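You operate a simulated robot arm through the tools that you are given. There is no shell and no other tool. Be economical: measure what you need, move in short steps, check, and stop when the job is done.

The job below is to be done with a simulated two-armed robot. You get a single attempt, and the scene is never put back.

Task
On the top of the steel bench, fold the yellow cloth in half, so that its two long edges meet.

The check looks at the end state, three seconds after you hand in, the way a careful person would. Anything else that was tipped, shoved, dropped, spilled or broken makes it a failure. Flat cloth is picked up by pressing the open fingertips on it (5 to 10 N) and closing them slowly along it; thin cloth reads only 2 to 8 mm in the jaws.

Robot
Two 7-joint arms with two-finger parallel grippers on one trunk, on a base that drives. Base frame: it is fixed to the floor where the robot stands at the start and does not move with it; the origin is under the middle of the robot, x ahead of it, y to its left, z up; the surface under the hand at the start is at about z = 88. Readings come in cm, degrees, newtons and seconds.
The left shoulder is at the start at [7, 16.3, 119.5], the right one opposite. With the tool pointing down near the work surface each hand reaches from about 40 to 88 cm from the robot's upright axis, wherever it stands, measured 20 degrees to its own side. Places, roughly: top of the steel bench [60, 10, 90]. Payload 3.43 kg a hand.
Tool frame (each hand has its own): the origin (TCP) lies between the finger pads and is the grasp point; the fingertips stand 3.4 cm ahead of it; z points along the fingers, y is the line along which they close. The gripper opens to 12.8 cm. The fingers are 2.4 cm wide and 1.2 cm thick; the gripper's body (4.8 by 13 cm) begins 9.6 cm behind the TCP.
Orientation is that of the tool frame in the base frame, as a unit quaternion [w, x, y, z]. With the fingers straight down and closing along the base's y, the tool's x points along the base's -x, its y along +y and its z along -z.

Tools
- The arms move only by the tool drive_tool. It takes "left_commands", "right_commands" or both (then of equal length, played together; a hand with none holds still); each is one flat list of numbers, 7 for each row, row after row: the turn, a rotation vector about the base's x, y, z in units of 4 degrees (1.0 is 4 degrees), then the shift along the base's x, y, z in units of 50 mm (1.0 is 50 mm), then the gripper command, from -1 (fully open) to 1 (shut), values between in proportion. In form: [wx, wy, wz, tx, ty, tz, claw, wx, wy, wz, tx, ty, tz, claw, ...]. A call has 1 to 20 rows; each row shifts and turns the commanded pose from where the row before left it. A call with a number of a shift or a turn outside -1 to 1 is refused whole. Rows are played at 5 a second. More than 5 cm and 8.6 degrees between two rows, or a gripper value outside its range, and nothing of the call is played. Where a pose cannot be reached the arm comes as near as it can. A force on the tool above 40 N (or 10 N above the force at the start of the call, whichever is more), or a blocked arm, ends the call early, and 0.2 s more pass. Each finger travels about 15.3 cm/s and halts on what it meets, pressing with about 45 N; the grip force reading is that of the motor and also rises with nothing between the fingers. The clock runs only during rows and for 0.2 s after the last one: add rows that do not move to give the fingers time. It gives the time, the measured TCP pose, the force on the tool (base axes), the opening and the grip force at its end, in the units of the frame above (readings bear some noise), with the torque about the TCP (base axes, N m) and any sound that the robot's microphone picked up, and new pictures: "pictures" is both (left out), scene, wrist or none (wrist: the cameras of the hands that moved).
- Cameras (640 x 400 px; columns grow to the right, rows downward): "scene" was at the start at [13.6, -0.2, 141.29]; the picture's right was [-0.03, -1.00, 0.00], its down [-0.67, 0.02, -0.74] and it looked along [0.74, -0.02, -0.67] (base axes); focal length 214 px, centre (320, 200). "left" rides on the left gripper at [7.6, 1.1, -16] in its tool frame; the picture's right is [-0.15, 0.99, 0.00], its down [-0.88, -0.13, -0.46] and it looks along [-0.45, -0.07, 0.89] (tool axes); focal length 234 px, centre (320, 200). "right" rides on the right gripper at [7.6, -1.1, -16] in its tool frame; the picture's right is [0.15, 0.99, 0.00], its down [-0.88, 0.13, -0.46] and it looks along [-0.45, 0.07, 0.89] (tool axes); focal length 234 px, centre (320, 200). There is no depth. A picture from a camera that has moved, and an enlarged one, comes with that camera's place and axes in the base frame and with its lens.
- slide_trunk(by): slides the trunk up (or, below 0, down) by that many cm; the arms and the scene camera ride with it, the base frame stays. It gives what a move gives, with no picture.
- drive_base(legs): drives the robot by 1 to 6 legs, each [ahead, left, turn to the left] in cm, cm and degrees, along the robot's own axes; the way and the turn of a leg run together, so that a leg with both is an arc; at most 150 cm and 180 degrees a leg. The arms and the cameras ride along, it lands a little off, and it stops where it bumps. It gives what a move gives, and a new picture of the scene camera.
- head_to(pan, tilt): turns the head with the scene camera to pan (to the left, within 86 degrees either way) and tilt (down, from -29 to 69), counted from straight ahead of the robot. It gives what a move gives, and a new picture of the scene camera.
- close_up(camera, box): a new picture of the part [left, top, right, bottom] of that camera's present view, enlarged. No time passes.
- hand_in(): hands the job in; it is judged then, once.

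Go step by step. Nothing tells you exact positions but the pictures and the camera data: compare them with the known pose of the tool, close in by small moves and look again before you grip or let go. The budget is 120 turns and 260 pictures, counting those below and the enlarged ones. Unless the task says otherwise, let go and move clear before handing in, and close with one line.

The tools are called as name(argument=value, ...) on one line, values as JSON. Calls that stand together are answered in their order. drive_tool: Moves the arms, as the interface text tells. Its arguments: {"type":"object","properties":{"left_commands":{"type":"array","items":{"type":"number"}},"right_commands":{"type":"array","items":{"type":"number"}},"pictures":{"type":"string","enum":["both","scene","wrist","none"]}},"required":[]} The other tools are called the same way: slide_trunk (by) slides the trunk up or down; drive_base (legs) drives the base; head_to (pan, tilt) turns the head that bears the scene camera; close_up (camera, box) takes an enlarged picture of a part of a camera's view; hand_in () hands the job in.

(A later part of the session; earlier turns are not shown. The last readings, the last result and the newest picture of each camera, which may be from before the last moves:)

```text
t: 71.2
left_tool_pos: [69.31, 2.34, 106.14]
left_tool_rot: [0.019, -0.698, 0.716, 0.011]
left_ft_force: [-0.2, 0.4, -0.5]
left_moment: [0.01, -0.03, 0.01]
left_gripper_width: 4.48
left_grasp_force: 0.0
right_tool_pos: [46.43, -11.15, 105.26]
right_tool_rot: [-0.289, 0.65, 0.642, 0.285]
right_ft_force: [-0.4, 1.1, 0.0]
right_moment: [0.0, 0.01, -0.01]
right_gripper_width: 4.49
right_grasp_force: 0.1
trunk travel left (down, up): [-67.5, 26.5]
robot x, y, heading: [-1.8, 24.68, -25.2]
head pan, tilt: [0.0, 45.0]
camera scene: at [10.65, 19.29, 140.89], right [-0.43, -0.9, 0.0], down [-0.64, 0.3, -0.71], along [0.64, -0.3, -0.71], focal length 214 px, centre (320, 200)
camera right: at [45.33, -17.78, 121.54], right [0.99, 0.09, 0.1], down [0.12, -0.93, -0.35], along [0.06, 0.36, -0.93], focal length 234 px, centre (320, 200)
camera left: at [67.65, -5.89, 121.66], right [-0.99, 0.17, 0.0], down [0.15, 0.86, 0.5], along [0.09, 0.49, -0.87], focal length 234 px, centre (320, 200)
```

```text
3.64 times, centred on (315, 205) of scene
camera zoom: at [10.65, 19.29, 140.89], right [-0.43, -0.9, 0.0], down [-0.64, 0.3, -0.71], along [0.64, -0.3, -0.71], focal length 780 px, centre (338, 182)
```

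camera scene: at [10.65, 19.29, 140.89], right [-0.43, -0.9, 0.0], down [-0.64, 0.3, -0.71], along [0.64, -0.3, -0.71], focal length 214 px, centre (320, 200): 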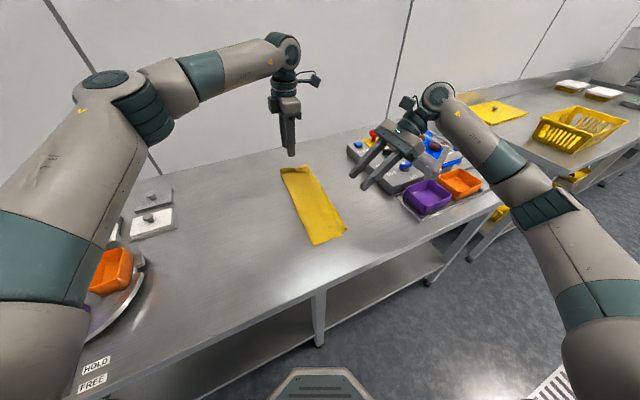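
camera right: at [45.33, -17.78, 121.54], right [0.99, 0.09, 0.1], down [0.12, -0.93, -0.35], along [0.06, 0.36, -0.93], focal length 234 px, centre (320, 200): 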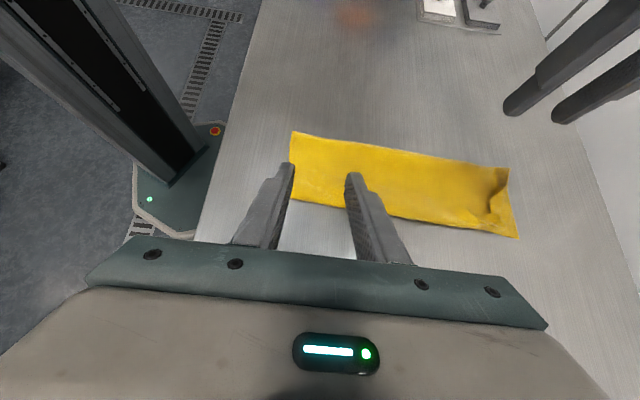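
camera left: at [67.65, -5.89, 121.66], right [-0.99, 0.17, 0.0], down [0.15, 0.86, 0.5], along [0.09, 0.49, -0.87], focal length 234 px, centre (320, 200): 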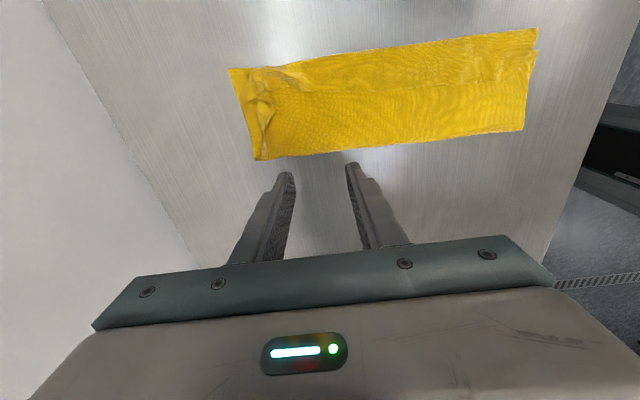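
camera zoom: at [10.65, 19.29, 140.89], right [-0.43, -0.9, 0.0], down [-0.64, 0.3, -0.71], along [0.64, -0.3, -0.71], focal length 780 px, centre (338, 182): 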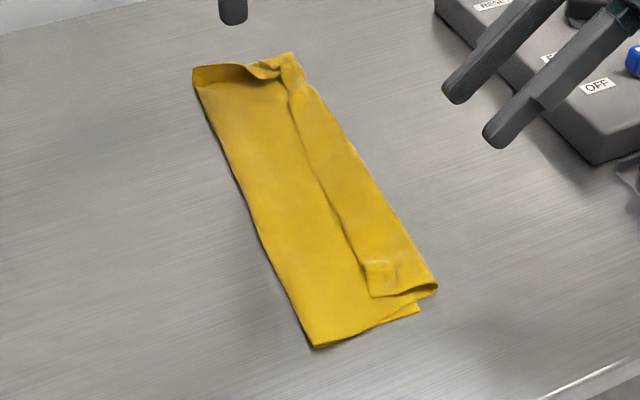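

The cloth is folded, but a hem of about 4 cm on the top layer curled back along the whole edge, and the far corner is crumpled. I'll regrip that hem at both ends, lift it, overshoot and drop it so it falls open. After that I'll regrip the true edge from outside and align it.

drive_tool(left_commands=[-0.6, 0, 0, 0.2, -0.25, 0, 0.3, 0, 0, 0, 0.2, -0.25, 0, 0.3, 0, 0, 0, 0.2, -0.25, -0.2, 0.3, 0, 0, 0, 0.2, -0.25, -0.2, 0.3, 0, 0, 0, 0.2, -0.25, -0.3, 0.3, 0, 0, 0, 0, -0.2, -0.3, 0.3, 0, 0, 0, 0, 0, -0.4, 0.3, 0, 0, 0, 0, 0, -0.4, 0.3, 0, 0, 0, 0, 0, -0.3, 0.3, 0, 0, 0, 0, 0, -0.1, 0.3, 0, 0, 0, 0, 0, 0, 0.3, 0, 0, 0, 0, 0, 0, 0.3], right_commands=[-1, 0, 0, 0, 0.2, 0, 0.375, -1, 0, 0, 0, 0.2, 0, 0.375, -1, 0, 0, 0, 0.2, 0, 0.375, -1, 0, 0, 0, 0.2, 0, 0.375, -1, 0, 0, 0, 0.2, 0, 0.375, -1, 0, 0, 0, 0.2, 0, 0.375, -1, 0, 0, 0, 0.2, -0.2, 0.375, -1, 0, 0, 0, 0.2, -0.4, 0.375, -1, 0, 0, 0, 0.2, -0.4, 0.375, -1, 0, 0, 0, 0.13, -0.5, 0.375, -1, 0, 0, 0, 0, -0.5, 0.375, -1, 0, 0, 0, 0, 0, 0.375], pictures="wrist")

```text
t: 73.8
left_tool_pos: [74.2, -4.97, 94.95]
left_tool_rot: [0.003, -0.699, 0.716, -0.003]
left_ft_force: [-0.5, -0.7, -0.2]
left_moment: [0.01, 0.01, 0.0]
left_gripper_width: 4.5
left_grasp_force: 0.0
right_tool_pos: [46.26, -1.43, 94.96]
right_tool_rot: [0.0, 0.712, 0.703, -0.001]
right_ft_force: [0.3, 0.9, 0.7]
right_moment: [0.01, -0.01, -0.03]
right_gripper_width: 3.98
right_grasp_force: 0.1
trunk travel left (down, up): [-67.5, 26.5]
robot x, y, heading: [-1.71, 24.71, -25.4]
head pan, tilt: [0.0, 45.0]
camera right: at [45.23, 6.35, 110.96], right [0.99, 0.13, 0.0], down [0.12, -0.88, 0.46], along [0.06, -0.45, -0.89], focal length 234 px, centre (320, 200)
camera left: at [72.67, -12.47, 110.88], right [-0.99, 0.17, -0.01], down [0.15, 0.88, 0.46], along [0.09, 0.45, -0.89], focal length 234 px, centre (320, 200)
```

right: 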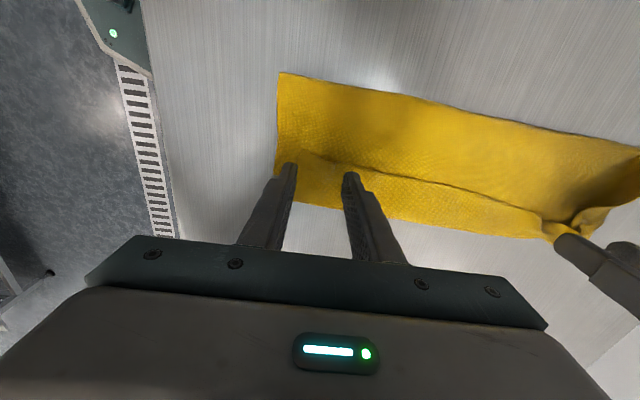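
left: 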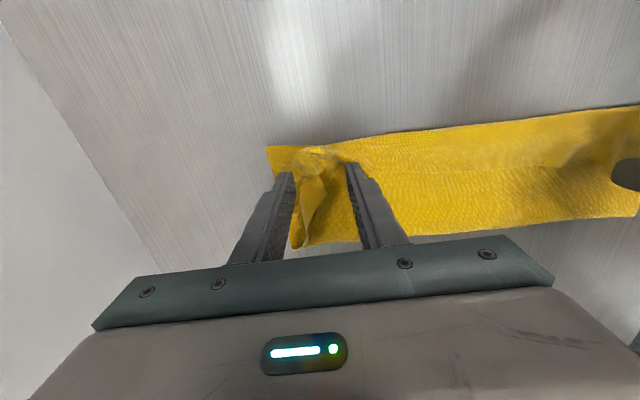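

Right hem edge is at y ≈ -0.9, so I'll shift that hand slightly outward. The left brackets the crumple well. Next I'll lower both to light contact.

drive_tool(left_commands=[0, 0, 0, 0, 0, -0.2, 0.3, 0, 0, 0, 0, 0, -0.2, 0.3, 0, 0, 0, 0, 0, -0.2, 0.3, 0, 0, 0, 0, 0, -0.06, 0.3, 0, 0, 0, 0, 0, 0, 0.3], right_commands=[0, 0, 0, 0, -0.16, -0.2, 0.375, 0, 0, 0, 0, 0, -0.2, 0.375, 0, 0, 0, 0, 0, -0.2, 0.375, 0, 0, 0, 0, 0, -0.06, 0.375, 0, 0, 0, 0, 0, 0, 0.375], pictures="wrist")

```text
t: 75.0
left_tool_pos: [74.2, -5.19, 91.84]
left_tool_rot: [0.005, -0.699, 0.716, -0.003]
left_ft_force: [0.1, -0.4, 2.7]
left_moment: [0.03, 0.05, 0.06]
left_gripper_width: 4.48
left_grasp_force: 0.1
right_tool_pos: [46.22, -2.27, 91.83]
right_tool_rot: [0.0, 0.711, 0.703, 0.0]
right_ft_force: [0.6, 0.1, 3.2]
right_moment: [-0.02, 0.01, 0.0]
right_gripper_width: 3.99
right_grasp_force: 0.1
trunk travel left (down, up): [-67.5, 26.5]
robot x, y, heading: [-1.83, 24.63, -25.6]
head pan, tilt: [0.0, 45.0]
camera right: at [45.21, 5.48, 107.73], right [0.99, 0.13, 0.0], down [0.12, -0.88, 0.46], along [0.06, -0.45, -0.89], focal length 234 px, centre (320, 200)
camera left: at [72.67, -12.7, 107.66], right [-0.99, 0.17, -0.01], down [0.15, 0.88, 0.46], along [0.09, 0.45, -0.89], focal length 234 px, centre (320, 200)
```

right: 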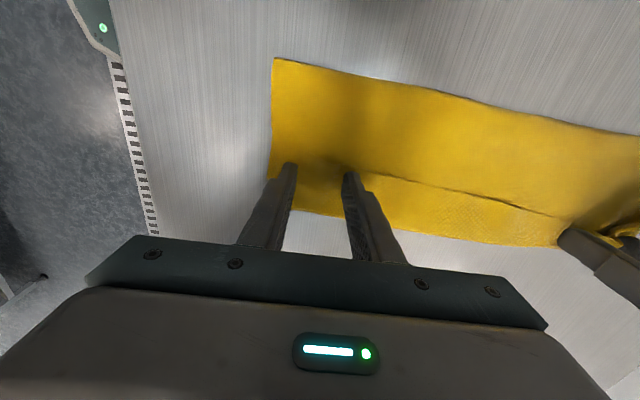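
left: 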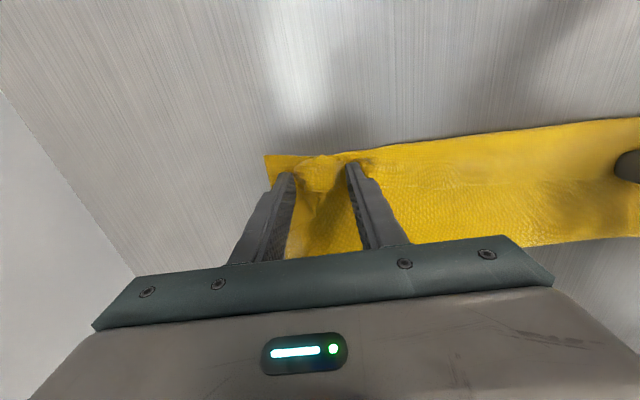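

Light contact at both ends. I'll close slowly, then lift slightly.

drive_tool(left_commands=[0, 0, 0, 0, 0, 0, 0.36, 0, 0, 0, 0, 0, 0, 0.42, 0, 0, 0, 0, 0, 0, 0.48, 0, 0, 0, 0, 0, 0, 0.54, 0, 0, 0, 0, 0, 0, 0.6, 0, 0, 0, 0, 0, 0, 0.66, 0, 0, 0, 0, 0, 0, 0.72, 0, 0, 0, 0, 0, 0, 0.78, 0, 0, 0, 0, 0, 0, 0.84, 0, 0, 0, 0, 0, 0, 0.9, 0, 0, 0, 0, 0, 0, 0.96, 0, 0, 0, 0, 0, 0, 1, 0, 0, 0, 0, 0, 0, 1, 0, 0, 0, 0, 0, 0.1, 1, 0, 0, 0, 0, 0, 0.2, 1, 0, 0, 0, 0, 0, 0.2, 1, 0, 0, 0, 0, 0, 0, 1], right_commands=[0, 0, 0, 0, 0, -0.01, 0.375, 0, 0, 0, 0, 0, 0, 0.42, 0, 0, 0, 0, 0, 0, 0.48, 0, 0, 0, 0, 0, 0, 0.54, 0, 0, 0, 0, 0, 0, 0.6, 0, 0, 0, 0, 0, 0, 0.66, 0, 0, 0, 0, 0, 0, 0.72, 0, 0, 0, 0, 0, 0, 0.78, 0, 0, 0, 0, 0, 0, 0.84, 0, 0, 0, 0, 0, 0, 0.9, 0, 0, 0, 0, 0, 0, 0.96, 0, 0, 0, 0, 0, 0, 1, 0, 0, 0, 0, 0, 0, 1, 0, 0, 0, 0, 0, 0.1, 1, 0, 0, 0, 0, 0, 0.2, 1, 0, 0, 0, 0, 0, 0.2, 1, 0, 0, 0, 0, 0, 0, 1])

```text
t: 78.6
left_tool_pos: [74.15, -5.06, 94.22]
left_tool_rot: [0.004, -0.698, 0.716, -0.002]
left_ft_force: [-6.5, 1.2, 0.0]
left_moment: [0.04, 0.24, 0.02]
left_gripper_width: 0.52
left_grasp_force: 39.9
right_tool_pos: [46.35, -2.27, 94.08]
right_tool_rot: [-0.001, 0.711, 0.703, 0.0]
right_ft_force: [5.3, -0.9, 0.5]
right_moment: [-0.03, -0.2, 0.0]
right_gripper_width: 0.24
right_grasp_force: 36.2
trunk travel left (down, up): [-67.5, 26.5]
robot x, y, heading: [-1.45, 24.64, -25.5]
head pan, tilt: [0.0, 45.0]
camera scene: at [10.67, 19.15, 140.88], right [-0.43, -0.9, 0.0], down [-0.64, 0.3, -0.71], along [0.64, -0.3, -0.71], focal length 214 px, centre (320, 200)
camera right: at [45.34, 5.5, 110.15], right [0.99, 0.13, 0.0], down [0.12, -0.88, 0.46], along [0.06, -0.45, -0.89], focal length 234 px, centre (320, 200)
camera left: at [72.75, -12.73, 110.08], right [-0.99, 0.17, -0.01], down [0.15, 0.88, 0.46], along [0.09, 0.45, -0.89], focal length 234 px, centre (320, 200)
```

scene: 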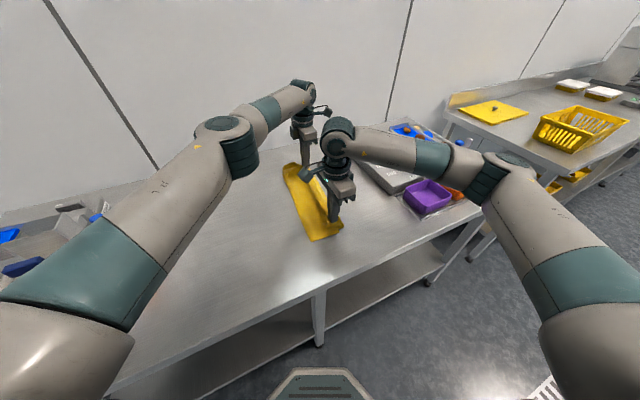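
right: 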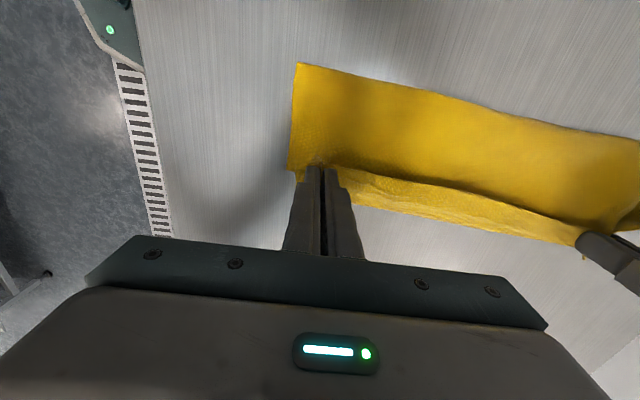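
left: 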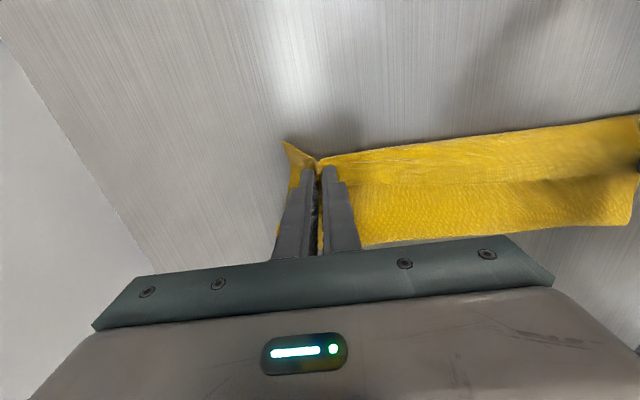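

The far grip may have caught the bottom layer too. I'll look closely before going on.

close_up(camera="left", box=[250, 100, 450, 260])

close_up(camera="right", box=[260, 40, 460, 260])

close_up(camera="scene", box=[270, 150, 370, 250])

```text
2.50 times, centred on (350, 180) of left
camera zoom: at [72.75, -12.73, 110.08], right [-0.99, 0.17, -0.01], down [0.15, 0.88, 0.46], along [0.09, 0.45, -0.89], focal length 585 px, centre (245, 250)
```

zoom: 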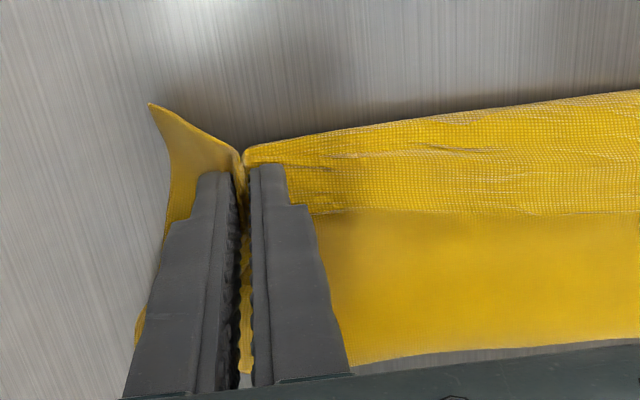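

```text
1.82 times, centred on (360, 150) of right
camera zoom: at [45.34, 5.5, 110.15], right [0.99, 0.13, 0.0], down [0.12, -0.88, 0.46], along [0.06, -0.45, -0.89], focal length 426 px, centre (247, 291)
```

zoom: 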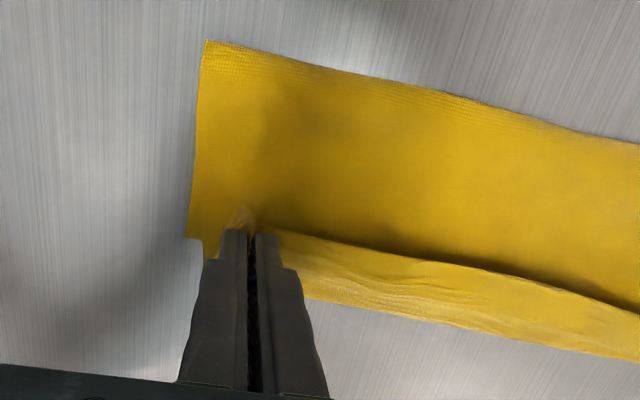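

```text
4.00 times, centred on (320, 200) of scene
camera zoom: at [10.67, 19.15, 140.88], right [-0.43, -0.9, 0.0], down [-0.64, 0.3, -0.71], along [0.64, -0.3, -0.71], focal length 858 px, centre (320, 200)
```

zoom: 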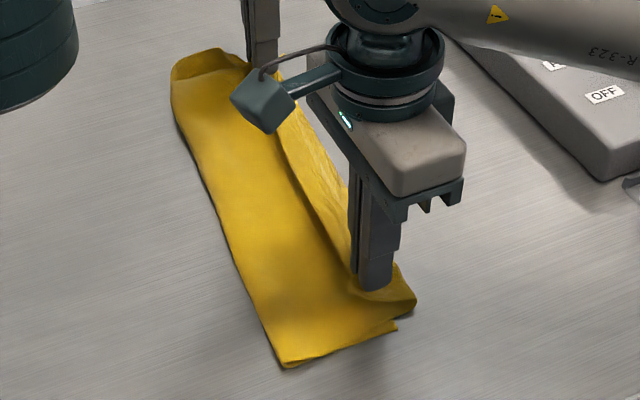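

The left did catch the bottom corner, while the right holds only the hem. I'll set both down, open the left slowly to spread it back, and raise it, keeping the right gripped.

drive_tool(left_commands=[0, 0, 0, 0, 0, -0.2, 1, 0, 0, 0, 0, 0, -0.2, 1, 0, 0, 0, 0, 0, -0.07, 1, 0, 0, 0, 0, 0, 0, 0.9, 0, 0, 0, 0, 0, 0, 0.8, 0, 0, 0, 0, 0, 0, 0.7, 0, 0, 0, 0, 0, 0, 0.6, 0, 0, 0, 0, 0, 0, 0.5, 0, 0, 0, 0, 0, 0, 0.4, 0, 0, 0, 0, 0, 0, 0.3, 0, 0, 0, 0, 0, 0, 0.2, 0, 0, 0, 0, 0, 0.2, 0.2, 0, 0, 0, 0, 0, 0.5, 0.2, 0, 0, 0, -0.2, 0, 0.5, 0.2, 0, 0, 0, -0.4, 0, 0.5, 0.2, 0, 0, 0, -0.4, 0.2, 0.3, 0.2, 0, 0, 0, -0.4, 0.2, 0, 0.2], right_commands=[0, 0, 0, 0, 0, -0.1, 1, 0, 0, 0, 0, 0, -0.1, 1, 0, 0, 0, 0, 0, 0, 1, 0, 0, 0, 0, 0, 0, 1, 0, 0, 0, 0, 0, 0, 1, 0, 0, 0, 0, 0, 0, 1, 0, 0, 0, 0, 0, 0, 1, 0, 0, 0, 0, 0, 0, 1, 0, 0, 0, 0, 0, 0, 1, 0, 0, 0, 0, 0, 0, 1, 0, 0, 0, 0, 0, 0, 1, 0, 0, 0, 0, 0, 0, 1, 0, 0, 0, 0, 0, 0, 1, 0, 0, 0, 0, 0, 0, 1, 0, 0, 0, 0, 0, 0, 1, 0, 0, 0, 0, 0, 0, 1, 0, 0, 0, 0, 0, 0, 1], pictures="wrist")

close_up(camera="left", box=[170, 0, 570, 200])

```text
t: 82.2
left_tool_pos: [67.28, -3.04, 101.76]
left_tool_rot: [0.004, -0.698, 0.716, -0.003]
left_ft_force: [0.8, 0.0, 0.0]
left_moment: [-0.05, 0.03, -0.01]
left_gripper_width: 5.11
left_grasp_force: 0.1
right_tool_pos: [46.38, -2.22, 93.24]
right_tool_rot: [0.0, 0.711, 0.703, -0.001]
right_ft_force: [-0.4, 1.3, 1.1]
right_moment: [-0.01, -0.01, 0.0]
right_gripper_width: 0.22
right_grasp_force: 36.7
trunk travel left (down, up): [-67.5, 26.5]
robot x, y, heading: [-1.64, 24.64, -25.3]
head pan, tilt: [0.0, 45.0]
camera right: at [45.28, 5.45, 109.16], right [0.99, 0.13, 0.0], down [0.12, -0.88, 0.46], along [0.06, -0.45, -0.89], focal length 234 px, centre (320, 200)
camera left: at [65.74, -10.61, 117.67], right [-0.99, 0.17, -0.01], down [0.15, 0.88, 0.46], along [0.09, 0.45, -0.89], focal length 234 px, centre (320, 200)
```

right: 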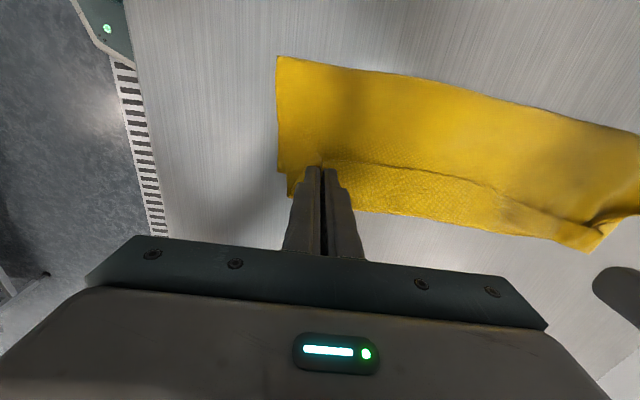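
left: 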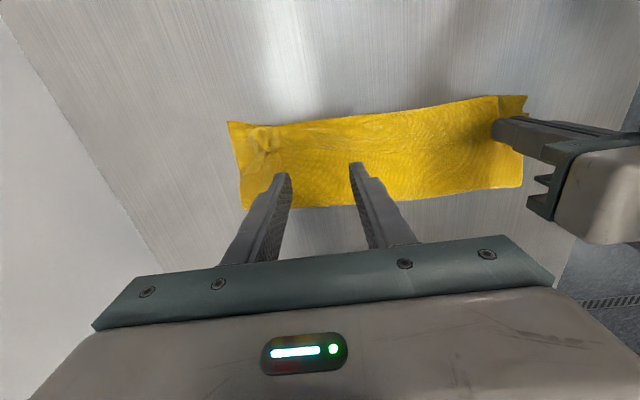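

```text
1.60 times, centred on (370, 100) of left
camera zoom: at [65.74, -10.61, 117.67], right [-0.99, 0.17, -0.01], down [0.15, 0.88, 0.46], along [0.09, 0.45, -0.89], focal length 375 px, centre (240, 360)
```

zoom: 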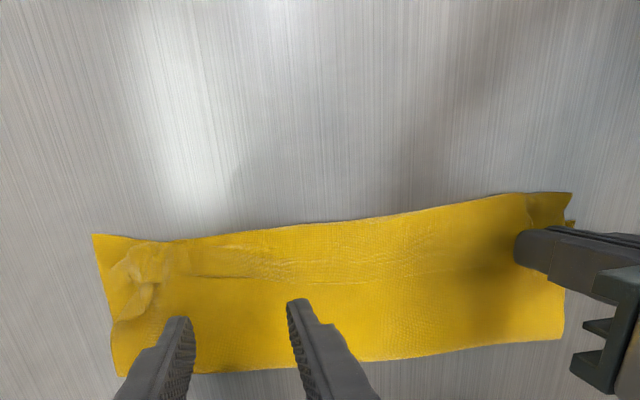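

Far bottom corner is flat again. Now I'll lift the near hem with the right hand alone and watch from the left camera.

drive_tool(right_commands=[0, 0, 0, 0, 0, 0.2, 1, 0, 0, 0, 0, 0, 0.2, 1, 0, 0, 0, 0, 0, 0.2, 1, 0, 0, 0, 0, -0.1, 0.2, 1, 0, 0, 0, 0, -0.2, 0.2, 1, 0, 0, 0, 0, -0.2, 0.2, 1, 0, 0, 0, 0, -0.2, 0, 1], left_commands=[0, 0, 0, 0, 0, 0, 0.2, 0, 0, 0, 0, 0, 0, 0.2, 0, 0, 0, 0, 0, 0, 0.2, 0, 0, 0, 0, 0, 0, 0.2, 0, 0, 0, 0, 0, 0, 0.2, 0, 0, 0, 0, 0, 0, 0.2, 0, 0, 0, 0, 0, 0, 0.2], pictures="both")

```text
t: 83.8
left_tool_pos: [67.38, -3.03, 101.74]
left_tool_rot: [0.004, -0.698, 0.716, -0.002]
left_ft_force: [0.4, 0.0, 0.0]
left_moment: [0.02, -0.01, 0.02]
left_gripper_width: 5.11
left_grasp_force: 0.1
right_tool_pos: [46.41, -5.81, 99.16]
right_tool_rot: [0.0, 0.712, 0.703, -0.001]
right_ft_force: [0.4, 0.8, -0.4]
right_moment: [-0.01, 0.01, 0.0]
right_gripper_width: 0.22
right_grasp_force: 36.7
trunk travel left (down, up): [-67.5, 26.5]
robot x, y, heading: [-1.21, 24.38, -25.8]
head pan, tilt: [0.0, 45.0]
camera scene: at [10.63, 19.12, 140.88], right [-0.43, -0.9, 0.0], down [-0.64, 0.3, -0.71], along [0.64, -0.3, -0.71], focal length 214 px, centre (320, 200)
camera right: at [45.32, 1.86, 115.08], right [0.99, 0.13, 0.0], down [0.12, -0.88, 0.46], along [0.06, -0.45, -0.89], focal length 234 px, centre (320, 200)
camera left: at [65.75, -10.73, 117.63], right [-0.99, 0.17, -0.01], down [0.15, 0.88, 0.46], along [0.09, 0.45, -0.89], focal length 234 px, centre (320, 200)
```

scene: 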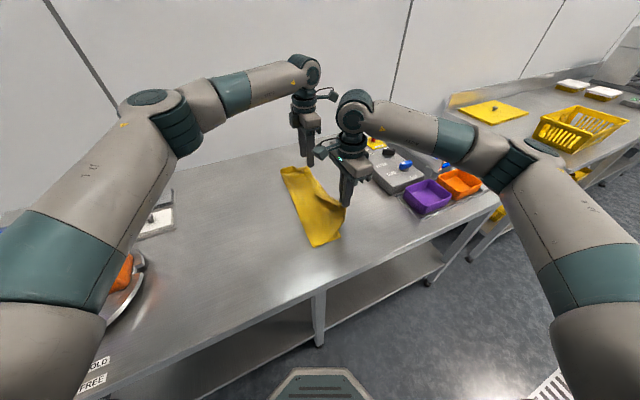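
right: 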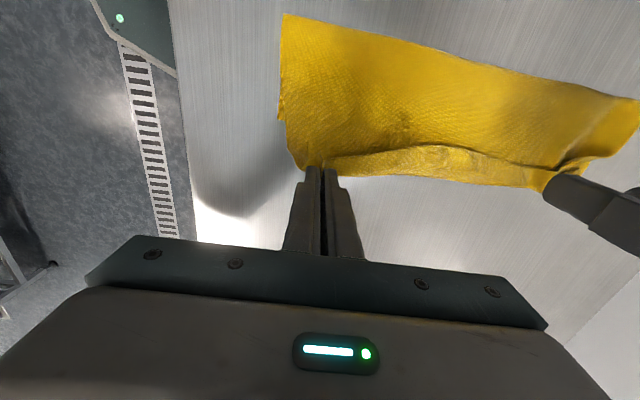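
left: 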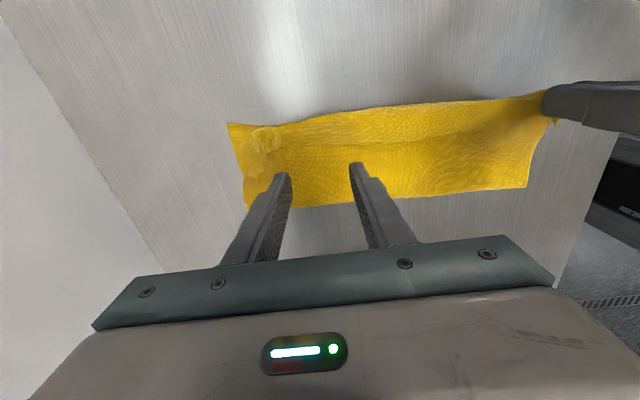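

close_up(camera="left", box=[380, 60, 600, 220])

close_up(camera="scene", box=[270, 150, 370, 250])

close_up(camera="right", box=[260, 80, 440, 230])

```text
2.50 times, centred on (490, 140) of left
camera zoom: at [65.75, -10.73, 117.63], right [-0.99, 0.17, -0.01], down [0.15, 0.88, 0.46], along [0.09, 0.45, -0.89], focal length 585 px, centre (-105, 350)
```

zoom: 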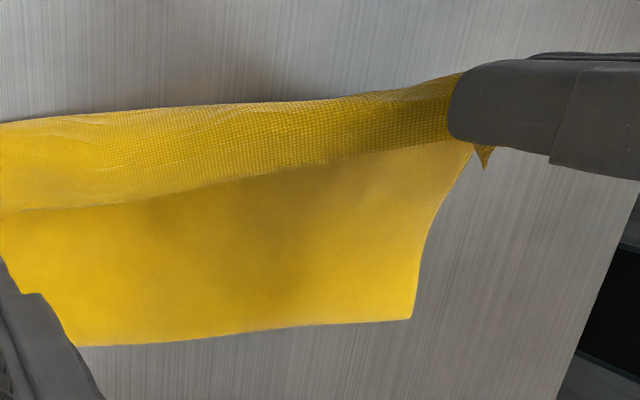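

```text
4.00 times, centred on (320, 200) of scene
camera zoom: at [10.63, 19.12, 140.88], right [-0.43, -0.9, 0.0], down [-0.64, 0.3, -0.71], along [0.64, -0.3, -0.71], focal length 858 px, centre (320, 200)
```

zoom: 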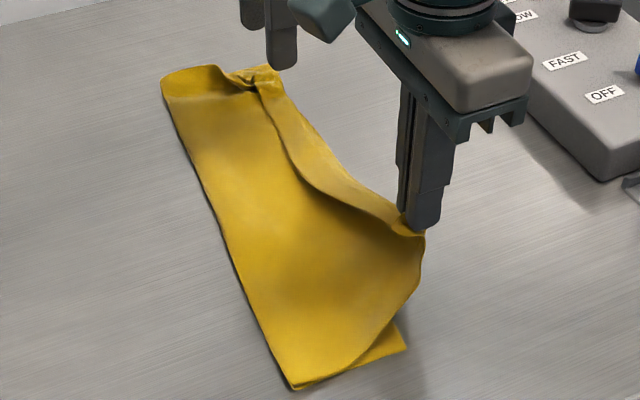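

```text
2.67 times, centred on (350, 155) of right
camera zoom: at [45.32, 1.86, 115.08], right [0.99, 0.13, 0.0], down [0.12, -0.88, 0.46], along [0.06, -0.45, -0.89], focal length 624 px, centre (240, 320)
```

zoom: 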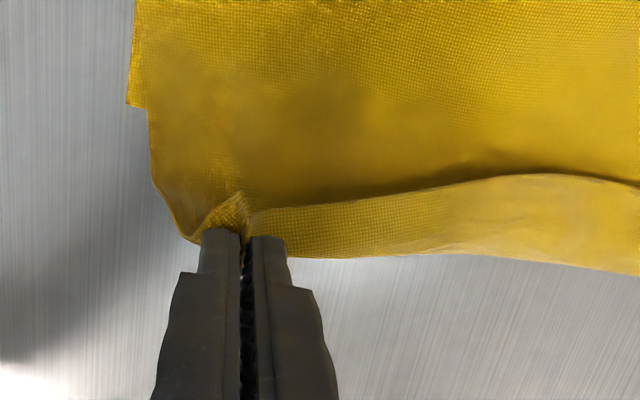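

The right hand holds only the top layer; the bottom is flat. The crease itself has crept too far over, so I'll take the top layer back and redo the lay-down more gently. First I'll grip the far hem with the left hand at x ≈ 70, where both fingers sit on the top layer.

drive_tool(left_commands=[0, 0, 0, 0.2, -0.2, -0.2, 0.53, 0, 0, 0, 0.2, -0.2, -0.3, 0.53, 0, 0, 0, 0.1, 0, -0.3, 0.53, 0, 0, 0, 0, 0, -0.3, 0.53, 0, 0, 0, 0, 0, -0.2, 0.53, 0, 0, 0, 0, 0, 0, 0.53], pictures="wrist")

close_up(camera="left", box=[220, 80, 480, 260])

```text
t: 85.2
left_tool_pos: [69.78, -4.88, 95.33]
left_tool_rot: [0.004, -0.698, 0.717, -0.001]
left_ft_force: [0.2, 0.7, -0.8]
left_moment: [0.01, -0.01, -0.02]
left_gripper_width: 3.0
left_grasp_force: 0.1
right_tool_pos: [46.36, -5.76, 99.16]
right_tool_rot: [0.0, 0.711, 0.703, -0.002]
right_ft_force: [0.2, 0.8, -1.4]
right_moment: [-0.03, 0.02, -0.03]
right_gripper_width: 0.22
right_grasp_force: 36.3
trunk travel left (down, up): [-67.5, 26.5]
robot x, y, heading: [-1.5, 24.47, -25.5]
head pan, tilt: [0.0, 45.0]
camera left: at [68.25, -12.55, 111.18], right [-0.99, 0.17, -0.01], down [0.15, 0.88, 0.46], along [0.09, 0.45, -0.89], focal length 234 px, centre (320, 200)
```

left: 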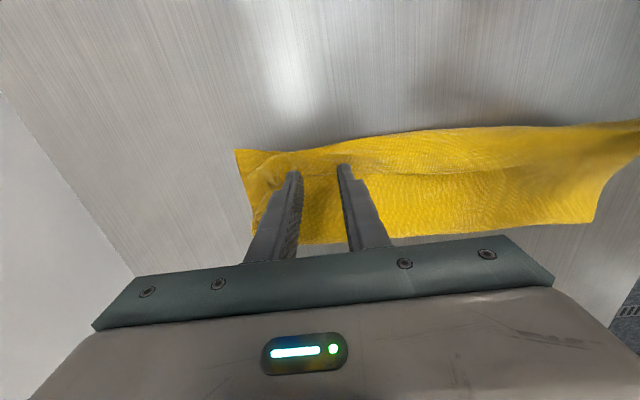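

```text
2.22 times, centred on (350, 170) of left
camera zoom: at [68.25, -12.55, 111.18], right [-0.99, 0.17, -0.01], down [0.15, 0.88, 0.46], along [0.09, 0.45, -0.89], focal length 520 px, centre (253, 267)
```

zoom: 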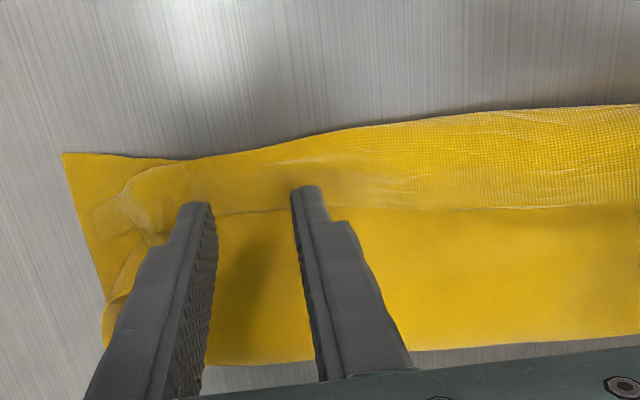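

Hem lies at y from -6.7 to -3.8 here and the fingers cover it. I'll lower to light contact.

drive_tool(left_commands=[0, 0, 0, 0, -0.03, -0.25, 0.53, 0, 0, 0, 0, 0, -0.25, 0.53, 0, 0, 0, 0, 0, -0.18, 0.53, 0, 0, 0, 0, 0, 0, 0.53], pictures="none")

```text
t: 86.2
left_tool_pos: [69.65, -5.15, 91.85]
left_tool_rot: [0.005, -0.698, 0.716, -0.002]
left_ft_force: [-1.1, -0.6, 0.3]
left_moment: [-0.02, 0.01, 0.01]
left_gripper_width: 2.99
left_grasp_force: 0.1
right_tool_pos: [46.38, -5.99, 99.16]
right_tool_rot: [0.001, 0.712, 0.702, -0.001]
right_ft_force: [0.1, -0.2, -0.8]
right_moment: [0.02, -0.01, -0.01]
right_gripper_width: 0.21
right_grasp_force: 37.2
trunk travel left (down, up): [-67.5, 26.5]
robot x, y, heading: [-1.6, 24.91, -25.5]
head pan, tilt: [0.0, 45.0]
```

drive_tool(left_commands=[0, 0, 0, 0, 0, -0.025, 0.53, 0, 0, 0, 0, 0, 0, 0.53, 0, 0, 0, 0, 0, 0, 0.58, 0, 0, 0, 0, 0, 0, 0.63, 0, 0, 0, 0, 0, 0, 0.68, 0, 0, 0, 0, 0, 0, 0.73, 0, 0, 0, 0, 0, 0, 0.78, 0, 0, 0, 0, 0, 0, 0.83, 0, 0, 0, 0, 0, 0, 0.88, 0, 0, 0, 0, 0, 0, 0.93, 0, 0, 0, 0, 0, 0, 0.97, 0, 0, 0, 0, 0, 0, 1, 0, 0, 0, 0, 0, 0, 1, 0, 0, 0, 0, 0, 0.2, 1, 0, 0, 0, 0, 0, 0.3, 1, 0, 0, 0, 0, 0, 0.4, 1, 0, 0, 0, 0, 0, 0, 1], pictures="both")

close_up(camera="left", box=[200, 60, 500, 260])

```text
t: 89.8
left_tool_pos: [69.83, -5.23, 96.24]
left_tool_rot: [0.004, -0.699, 0.716, -0.002]
left_ft_force: [0.1, -0.4, 0.9]
left_moment: [-0.02, 0.01, 0.02]
left_gripper_width: 0.41
left_grasp_force: 39.2
right_tool_pos: [46.32, -5.83, 99.06]
right_tool_rot: [0.0, 0.711, 0.703, -0.002]
right_ft_force: [0.2, -0.8, 0.2]
right_moment: [0.02, 0.0, -0.01]
right_gripper_width: 0.2
right_grasp_force: 36.7
trunk travel left (down, up): [-67.5, 26.5]
robot x, y, heading: [-1.67, 24.28, -25.4]
head pan, tilt: [0.0, 45.0]
camera scene: at [10.68, 19.17, 140.88], right [-0.43, -0.9, 0.0], down [-0.64, 0.3, -0.71], along [0.64, -0.3, -0.71], focal length 214 px, centre (320, 200)
camera left: at [68.29, -12.83, 112.13], right [-0.99, 0.17, -0.01], down [0.15, 0.88, 0.46], along [0.09, 0.45, -0.89], focal length 234 px, centre (320, 200)
```

scene: 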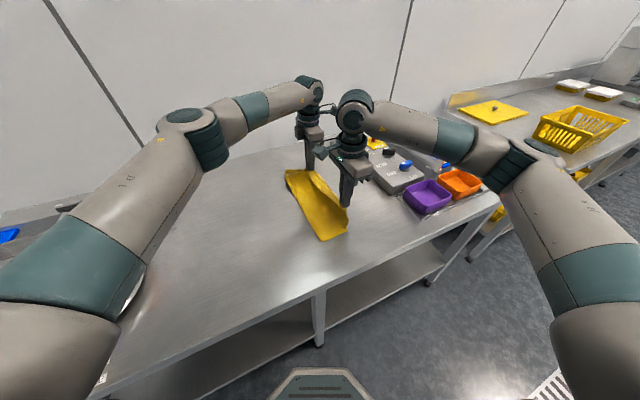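
left: 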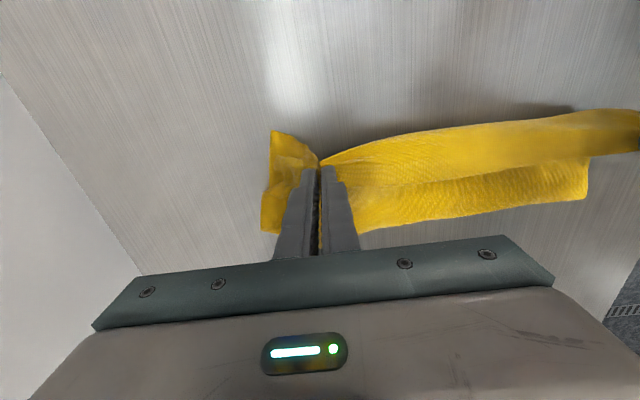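

```text
2.00 times, centred on (350, 160) of left
camera zoom: at [68.29, -12.83, 112.13], right [-0.99, 0.17, -0.01], down [0.15, 0.88, 0.46], along [0.09, 0.45, -0.89], focal length 468 px, centre (260, 280)
```

zoom: 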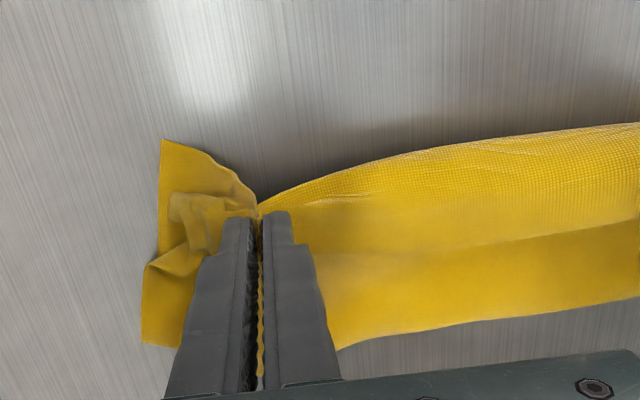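

The left again caught the bottom layer. I'll put it down, spread and release it, then use the right hand alone to peel the top layer back.

drive_tool(left_commands=[0, 0, 0, 0, 0, -0.3, 1, 0, 0, 0, 0, 0, -0.3, 1, 0, 0, 0, 0, 0, -0.26, 1, 0, 0, 0, 0, 0, 0, 0.9, 0, 0, 0, 0, 0, 0, 0.8, 0, 0, 0, 0, 0, 0, 0.7, 0, 0, 0, 0, 0, 0, 0.6, 0, 0, 0, 0, 0, 0, 0.5, 0, 0, 0, 0, 0, 0, 0.4, 0, 0, 0, 0, 0, 0, 0.3, 0, 0, 0, 0, 0, 0.3, 0.3, 0, 0, 0, 0, 0, 0.5, 0.3, 0, 0, 0, 0, 0, 0.5, 0.3, 0, 0, 0, 0, 0.2, 0.5, 0.3, 0, 0, 0, 0, 0.4, 0.5, 0.3, 0, 0, 0, 0, 0.6, 0.5, 0.3, 0, 0, 0, 0, 0.6, 0, 0.3, 0, 0, 0, 0, 0.6, 0, 0.3, 0, 0, 0, 0, 0.6, 0, 0.3, 0, 0, 0, 0, 0.6, 0, 0.3], pictures="both")

```text
t: 94.0
left_tool_pos: [69.92, 13.1, 106.17]
left_tool_rot: [0.003, -0.698, 0.716, -0.002]
left_ft_force: [0.1, 0.7, -0.5]
left_moment: [0.0, 0.01, 0.01]
left_gripper_width: 4.48
left_grasp_force: 0.1
right_tool_pos: [46.3, -5.65, 99.12]
right_tool_rot: [0.0, 0.712, 0.703, 0.0]
right_ft_force: [0.0, -0.2, 0.2]
right_moment: [-0.04, -0.02, 0.02]
right_gripper_width: 0.22
right_grasp_force: 36.5
trunk travel left (down, up): [-67.5, 26.5]
robot x, y, heading: [-1.24, 24.56, -25.5]
head pan, tilt: [0.0, 45.0]
camera scene: at [10.68, 19.34, 140.89], right [-0.43, -0.9, 0.0], down [-0.64, 0.3, -0.71], along [0.64, -0.3, -0.71], focal length 214 px, centre (320, 200)
camera left: at [68.29, 5.38, 121.96], right [-0.99, 0.17, -0.01], down [0.15, 0.88, 0.46], along [0.09, 0.45, -0.89], focal length 234 px, centre (320, 200)
```

scene: 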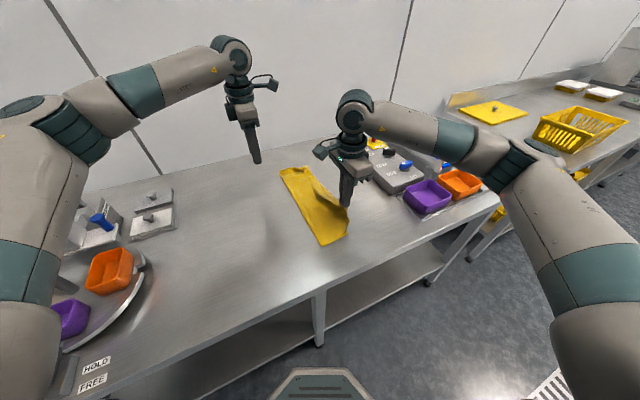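
left: 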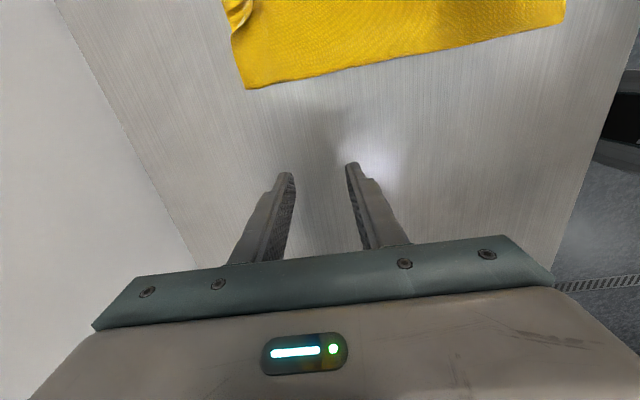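

drive_tool(right_commands=[0, 0, 0, 0, 0.1, 0.3, 1, 0, 0, 0, 0, 0.2, 0.3, 1, 0, 0, 0, 0, 0.3, 0.3, 1, 0, 0, 0, 0, 0.3, 0.2, 1, 0, 0, 0, 0, 0.3, 0, 1, 0, 0, 0, 0, 0.3, 0, 1, 0, 0, 0, 0, 0.3, 0, 1, 0, 0, 0, 0, 0.3, 0, 1, 0, 0, 0, 0, 0.3, 0, 1, 0, 0, 0, 0, 0.3, 0, 1, 0, 0, 0, 0, 0.3, 0, 1, 0, 0, 0, 0, 0.3, -0.1, 1, 0, 0, 0, 0, 0.3, -0.2, 1, 0, 0, 0, 0, 0.3, -0.2, 1, 0, 0, 0, 0, 0.3, -0.3, 1, 0, 0, 0, 0, 0.3, -0.3, 1, 0, 0, 0, 0, 0.2, -0.3, 1], left_commands=[0, 0, 0, 0, 0.3, 0, 0.3, 0, 0, 0, 0, 0.3, 0, 0.3, 0, 0, 0, 0, 0.3, 0, 0.3, 0, 0, 0, 0, 0.3, 0, 0.3, 0, 0, 0, 0, 0.3, 0, 0.3, 0, 0, 0, 0, 0.3, 0, 0.3, 0, 0, 0, 0, 0, 0, 0.3, 0, 0, 0, 0, 0, 0, 0.3, 0, 0, 0, 0, 0, 0, 0.3, 0, 0, 0, 0, 0, 0, 0.3, 0, 0, 0, 0, 0, 0, 0.3, 0, 0, 0, 0, 0, 0, 0.3, 0, 0, 0, 0, 0, 0, 0.3, 0, 0, 0, 0, 0, 0, 0.3, 0, 0, 0, 0, 0, 0, 0.3, 0, 0, 0, 0, 0, 0, 0.3, 0, 0, 0, 0, 0, 0, 0.3], pictures="scene")

close_up(camera="scene", box=[230, 140, 380, 260])

```text
t: 97.6
left_tool_pos: [69.67, 21.87, 105.88]
left_tool_rot: [0.005, -0.698, 0.716, -0.002]
left_ft_force: [0.4, -0.1, 0.1]
left_moment: [-0.03, 0.0, 0.01]
left_gripper_width: 4.49
left_grasp_force: 0.0
right_tool_pos: [46.38, 17.71, 97.57]
right_tool_rot: [0.0, 0.711, 0.703, -0.001]
right_ft_force: [-0.1, -0.7, -0.5]
right_moment: [0.02, -0.01, 0.02]
right_gripper_width: 0.2
right_grasp_force: 36.8
trunk travel left (down, up): [-67.5, 26.5]
robot x, y, heading: [-1.41, 24.48, -25.5]
head pan, tilt: [0.0, 45.0]
camera scene: at [10.68, 19.2, 140.89], right [-0.43, -0.9, 0.0], down [-0.64, 0.3, -0.71], along [0.64, -0.3, -0.71], focal length 214 px, centre (320, 200)
```

scene: 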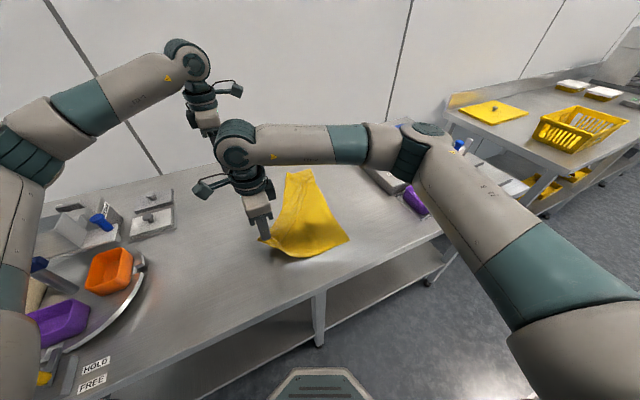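

```text
3.33 times, centred on (305, 200) of scene
camera zoom: at [10.68, 19.2, 140.89], right [-0.43, -0.9, 0.0], down [-0.64, 0.3, -0.71], along [0.64, -0.3, -0.71], focal length 715 px, centre (370, 200)
```

zoom: 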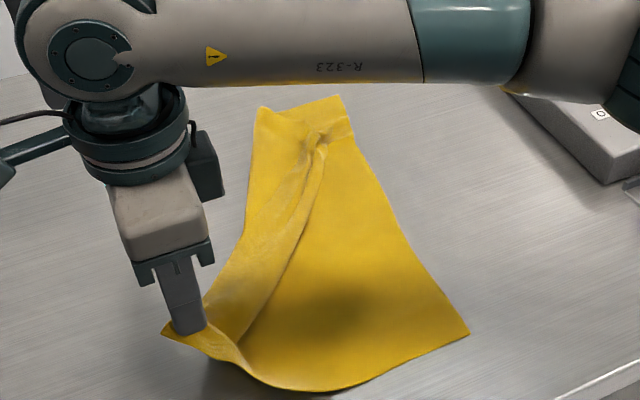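

The near half is peeled back. I'll lay it down at y ≈ 21, release, and look at the far flap with the left camera.

drive_tool(right_commands=[0, 0, 0, -0.05, 0.2, -0.2, 1, 0, 0, 0, -0.05, 0.2, -0.3, 1, 0, 0, 0, -0.05, 0.15, -0.3, 1, 0, 0, 0, 0, 0.1, -0.3, 1, 0, 0, 0, 0, 0, -0.06, 1, 0, 0, 0, 0, 0, 0, 1, 0, 0, 0, 0, 0, 0, 0.9, 0, 0, 0, 0, 0, 0, 0.8, 0, 0, 0, 0, 0, 0, 0.7, 0, 0, 0, 0, 0, 0, 0.6, 0, 0, 0, 0, 0, 0, 0.5, 0, 0, 0, 0, 0, 0, 0.4, 0, 0, 0, 0, 0, 0, 0.3, 0, 0, 0, 0, 0, 0.2, 0.3, 0, 0, 0, 0, 0.2, 0.5, 0.3, 0, 0, 0, 0, 0, 0.5, 0.3], left_commands=[0, 0, 0, 0, -0.3, 0, 0.3, 0, 0, 0, 0, -0.3, 0, 0.3, 0, 0, 0, 0, -0.3, 0, 0.3, 0, 0, 0, 0, -0.3, 0, 0.3, 0, 0, 0, 0, 0, 0, 0.3, 0, 0, 0, 0, 0, 0, 0.3, 0, 0, 0, 0, 0, 0, 0.3, 0, 0, 0, 0, 0, 0, 0.3, 0, 0, 0, 0, 0, 0, 0.3, 0, 0, 0, 0, 0, 0, 0.3, 0, 0, 0, 0, 0, 0, 0.3, 0, 0, 0, 0, 0, 0, 0.3, 0, 0, 0, 0, 0, 0, 0.3, 0, 0, 0, 0, 0, 0, 0.3, 0, 0, 0, 0, 0, 0, 0.3, 0, 0, 0, 0, 0, 0, 0.3])

close_up(camera="scene", box=[230, 140, 380, 260])

```text
t: 101.0
left_tool_pos: [69.52, 15.89, 106.03]
left_tool_rot: [0.004, -0.699, 0.716, -0.003]
left_ft_force: [-1.2, 0.0, 0.5]
left_moment: [0.02, 0.01, 0.01]
left_gripper_width: 4.48
left_grasp_force: 0.1
right_tool_pos: [45.53, 21.97, 98.06]
right_tool_rot: [0.0, 0.712, 0.702, -0.001]
right_ft_force: [0.2, -0.6, 0.1]
right_moment: [0.01, -0.01, -0.03]
right_gripper_width: 4.47
right_grasp_force: 0.0
trunk travel left (down, up): [-67.5, 26.5]
robot x, y, heading: [-1.26, 24.73, -25.2]
head pan, tilt: [0.0, 45.0]
camera scene: at [10.61, 19.17, 140.88], right [-0.43, -0.9, 0.0], down [-0.64, 0.3, -0.71], along [0.64, -0.3, -0.71], focal length 214 px, centre (320, 200)
camera right: at [44.44, 29.6, 113.94], right [0.99, 0.13, 0.0], down [0.12, -0.88, 0.46], along [0.06, -0.45, -0.89], focal length 234 px, centre (320, 200)
camera left: at [68.09, 8.3, 121.92], right [-0.99, 0.17, -0.01], down [0.15, 0.88, 0.46], along [0.09, 0.45, -0.89], focal length 234 px, centre (320, 200)
```

scene: 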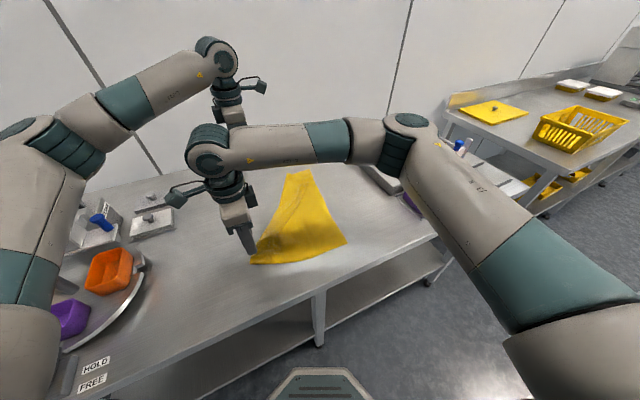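
right: 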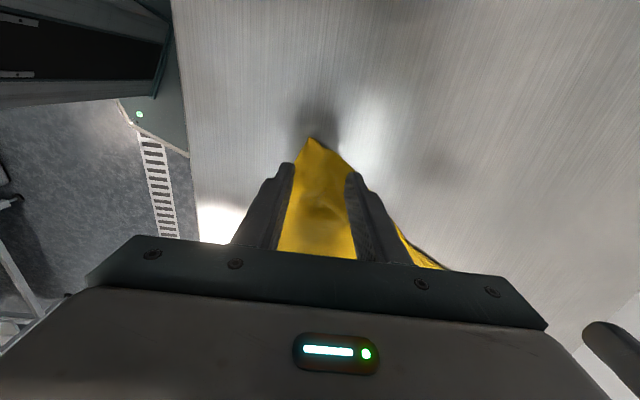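
left: 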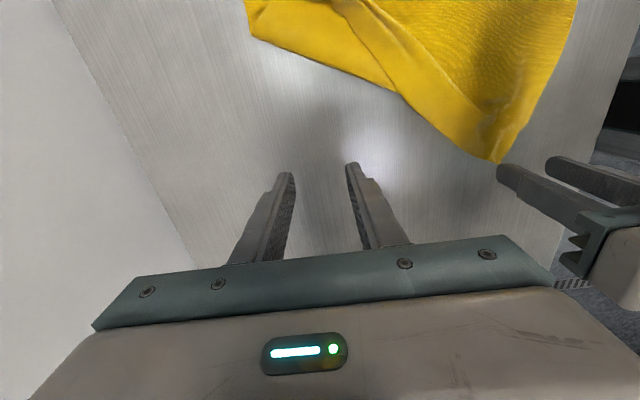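

```text
3.33 times, centred on (305, 200) of scene
camera zoom: at [10.61, 19.17, 140.88], right [-0.43, -0.9, 0.0], down [-0.64, 0.3, -0.71], along [0.64, -0.3, -0.71], focal length 715 px, centre (370, 200)
```

zoom: 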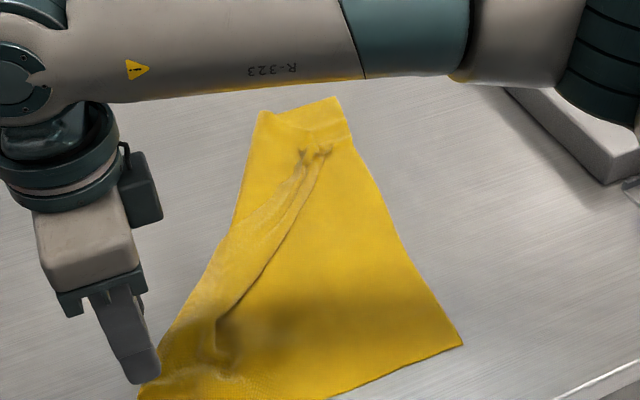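

The far flap is still folded over, with its corner crumpled and raised near (68, -1). I'll bring the left hand over for a close look; a raised lump can be pinched without touching the bottom layer.

drive_tool(left_commands=[0, 0, 0, 0, -0.5, 0, 0.3, 0, 0, 0, 0, -0.5, 0, 0.3, 0, 0, 0, 0, -0.5, 0, 0.3, 0, 0, 0, 0, -0.5, 0, 0.3, 0, 0, 0, 0, -0.5, 0, 0.3, 0, 0, 0, 0, -0.5, 0, 0.3, 0, 0, 0, 0, -0.4, -0.3, 0.3, 0, 0, 0, 0, 0, -0.3, 0.3], pictures="wrist")

close_up(camera="left", box=[180, 20, 480, 220])

```text
t: 102.8
left_tool_pos: [69.68, -1.0, 102.94]
left_tool_rot: [0.004, -0.698, 0.716, -0.003]
left_ft_force: [-0.3, 0.5, 1.1]
left_moment: [-0.01, 0.0, 0.04]
left_gripper_width: 4.48
left_grasp_force: 0.1
right_tool_pos: [45.5, 22.06, 97.96]
right_tool_rot: [0.0, 0.712, 0.702, -0.001]
right_ft_force: [0.5, 0.8, 0.5]
right_moment: [0.0, 0.05, 0.01]
right_gripper_width: 4.51
right_grasp_force: 0.0
trunk travel left (down, up): [-67.5, 26.5]
robot x, y, heading: [-1.46, 25.17, -25.2]
head pan, tilt: [0.0, 45.0]
camera left: at [68.2, -8.65, 118.95], right [-0.99, 0.17, -0.01], down [0.15, 0.88, 0.46], along [0.09, 0.45, -0.89], focal length 234 px, centre (320, 200)
```

left: 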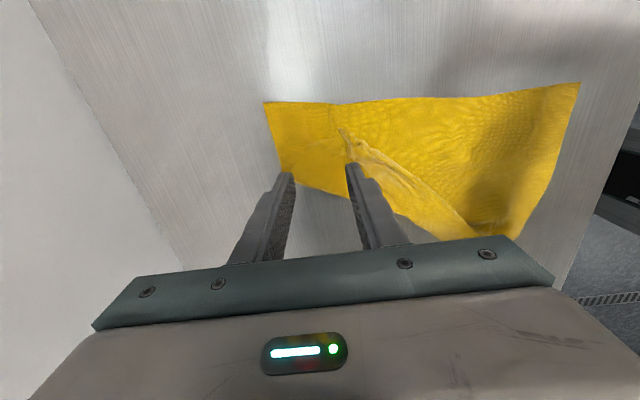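

```text
2.00 times, centred on (330, 120) of left
camera zoom: at [68.2, -8.65, 118.95], right [-0.99, 0.17, -0.01], down [0.15, 0.88, 0.46], along [0.09, 0.45, -0.89], focal length 468 px, centre (300, 360)
```

zoom: 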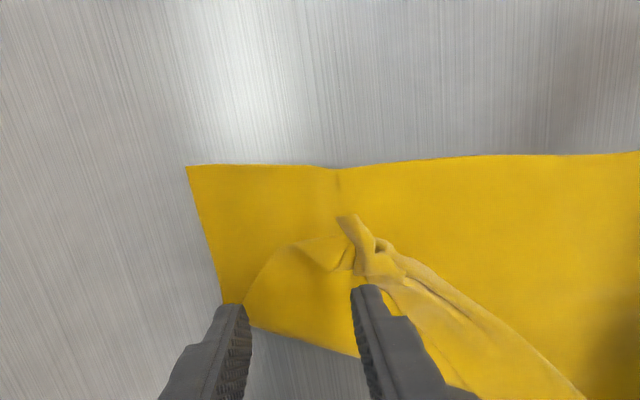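

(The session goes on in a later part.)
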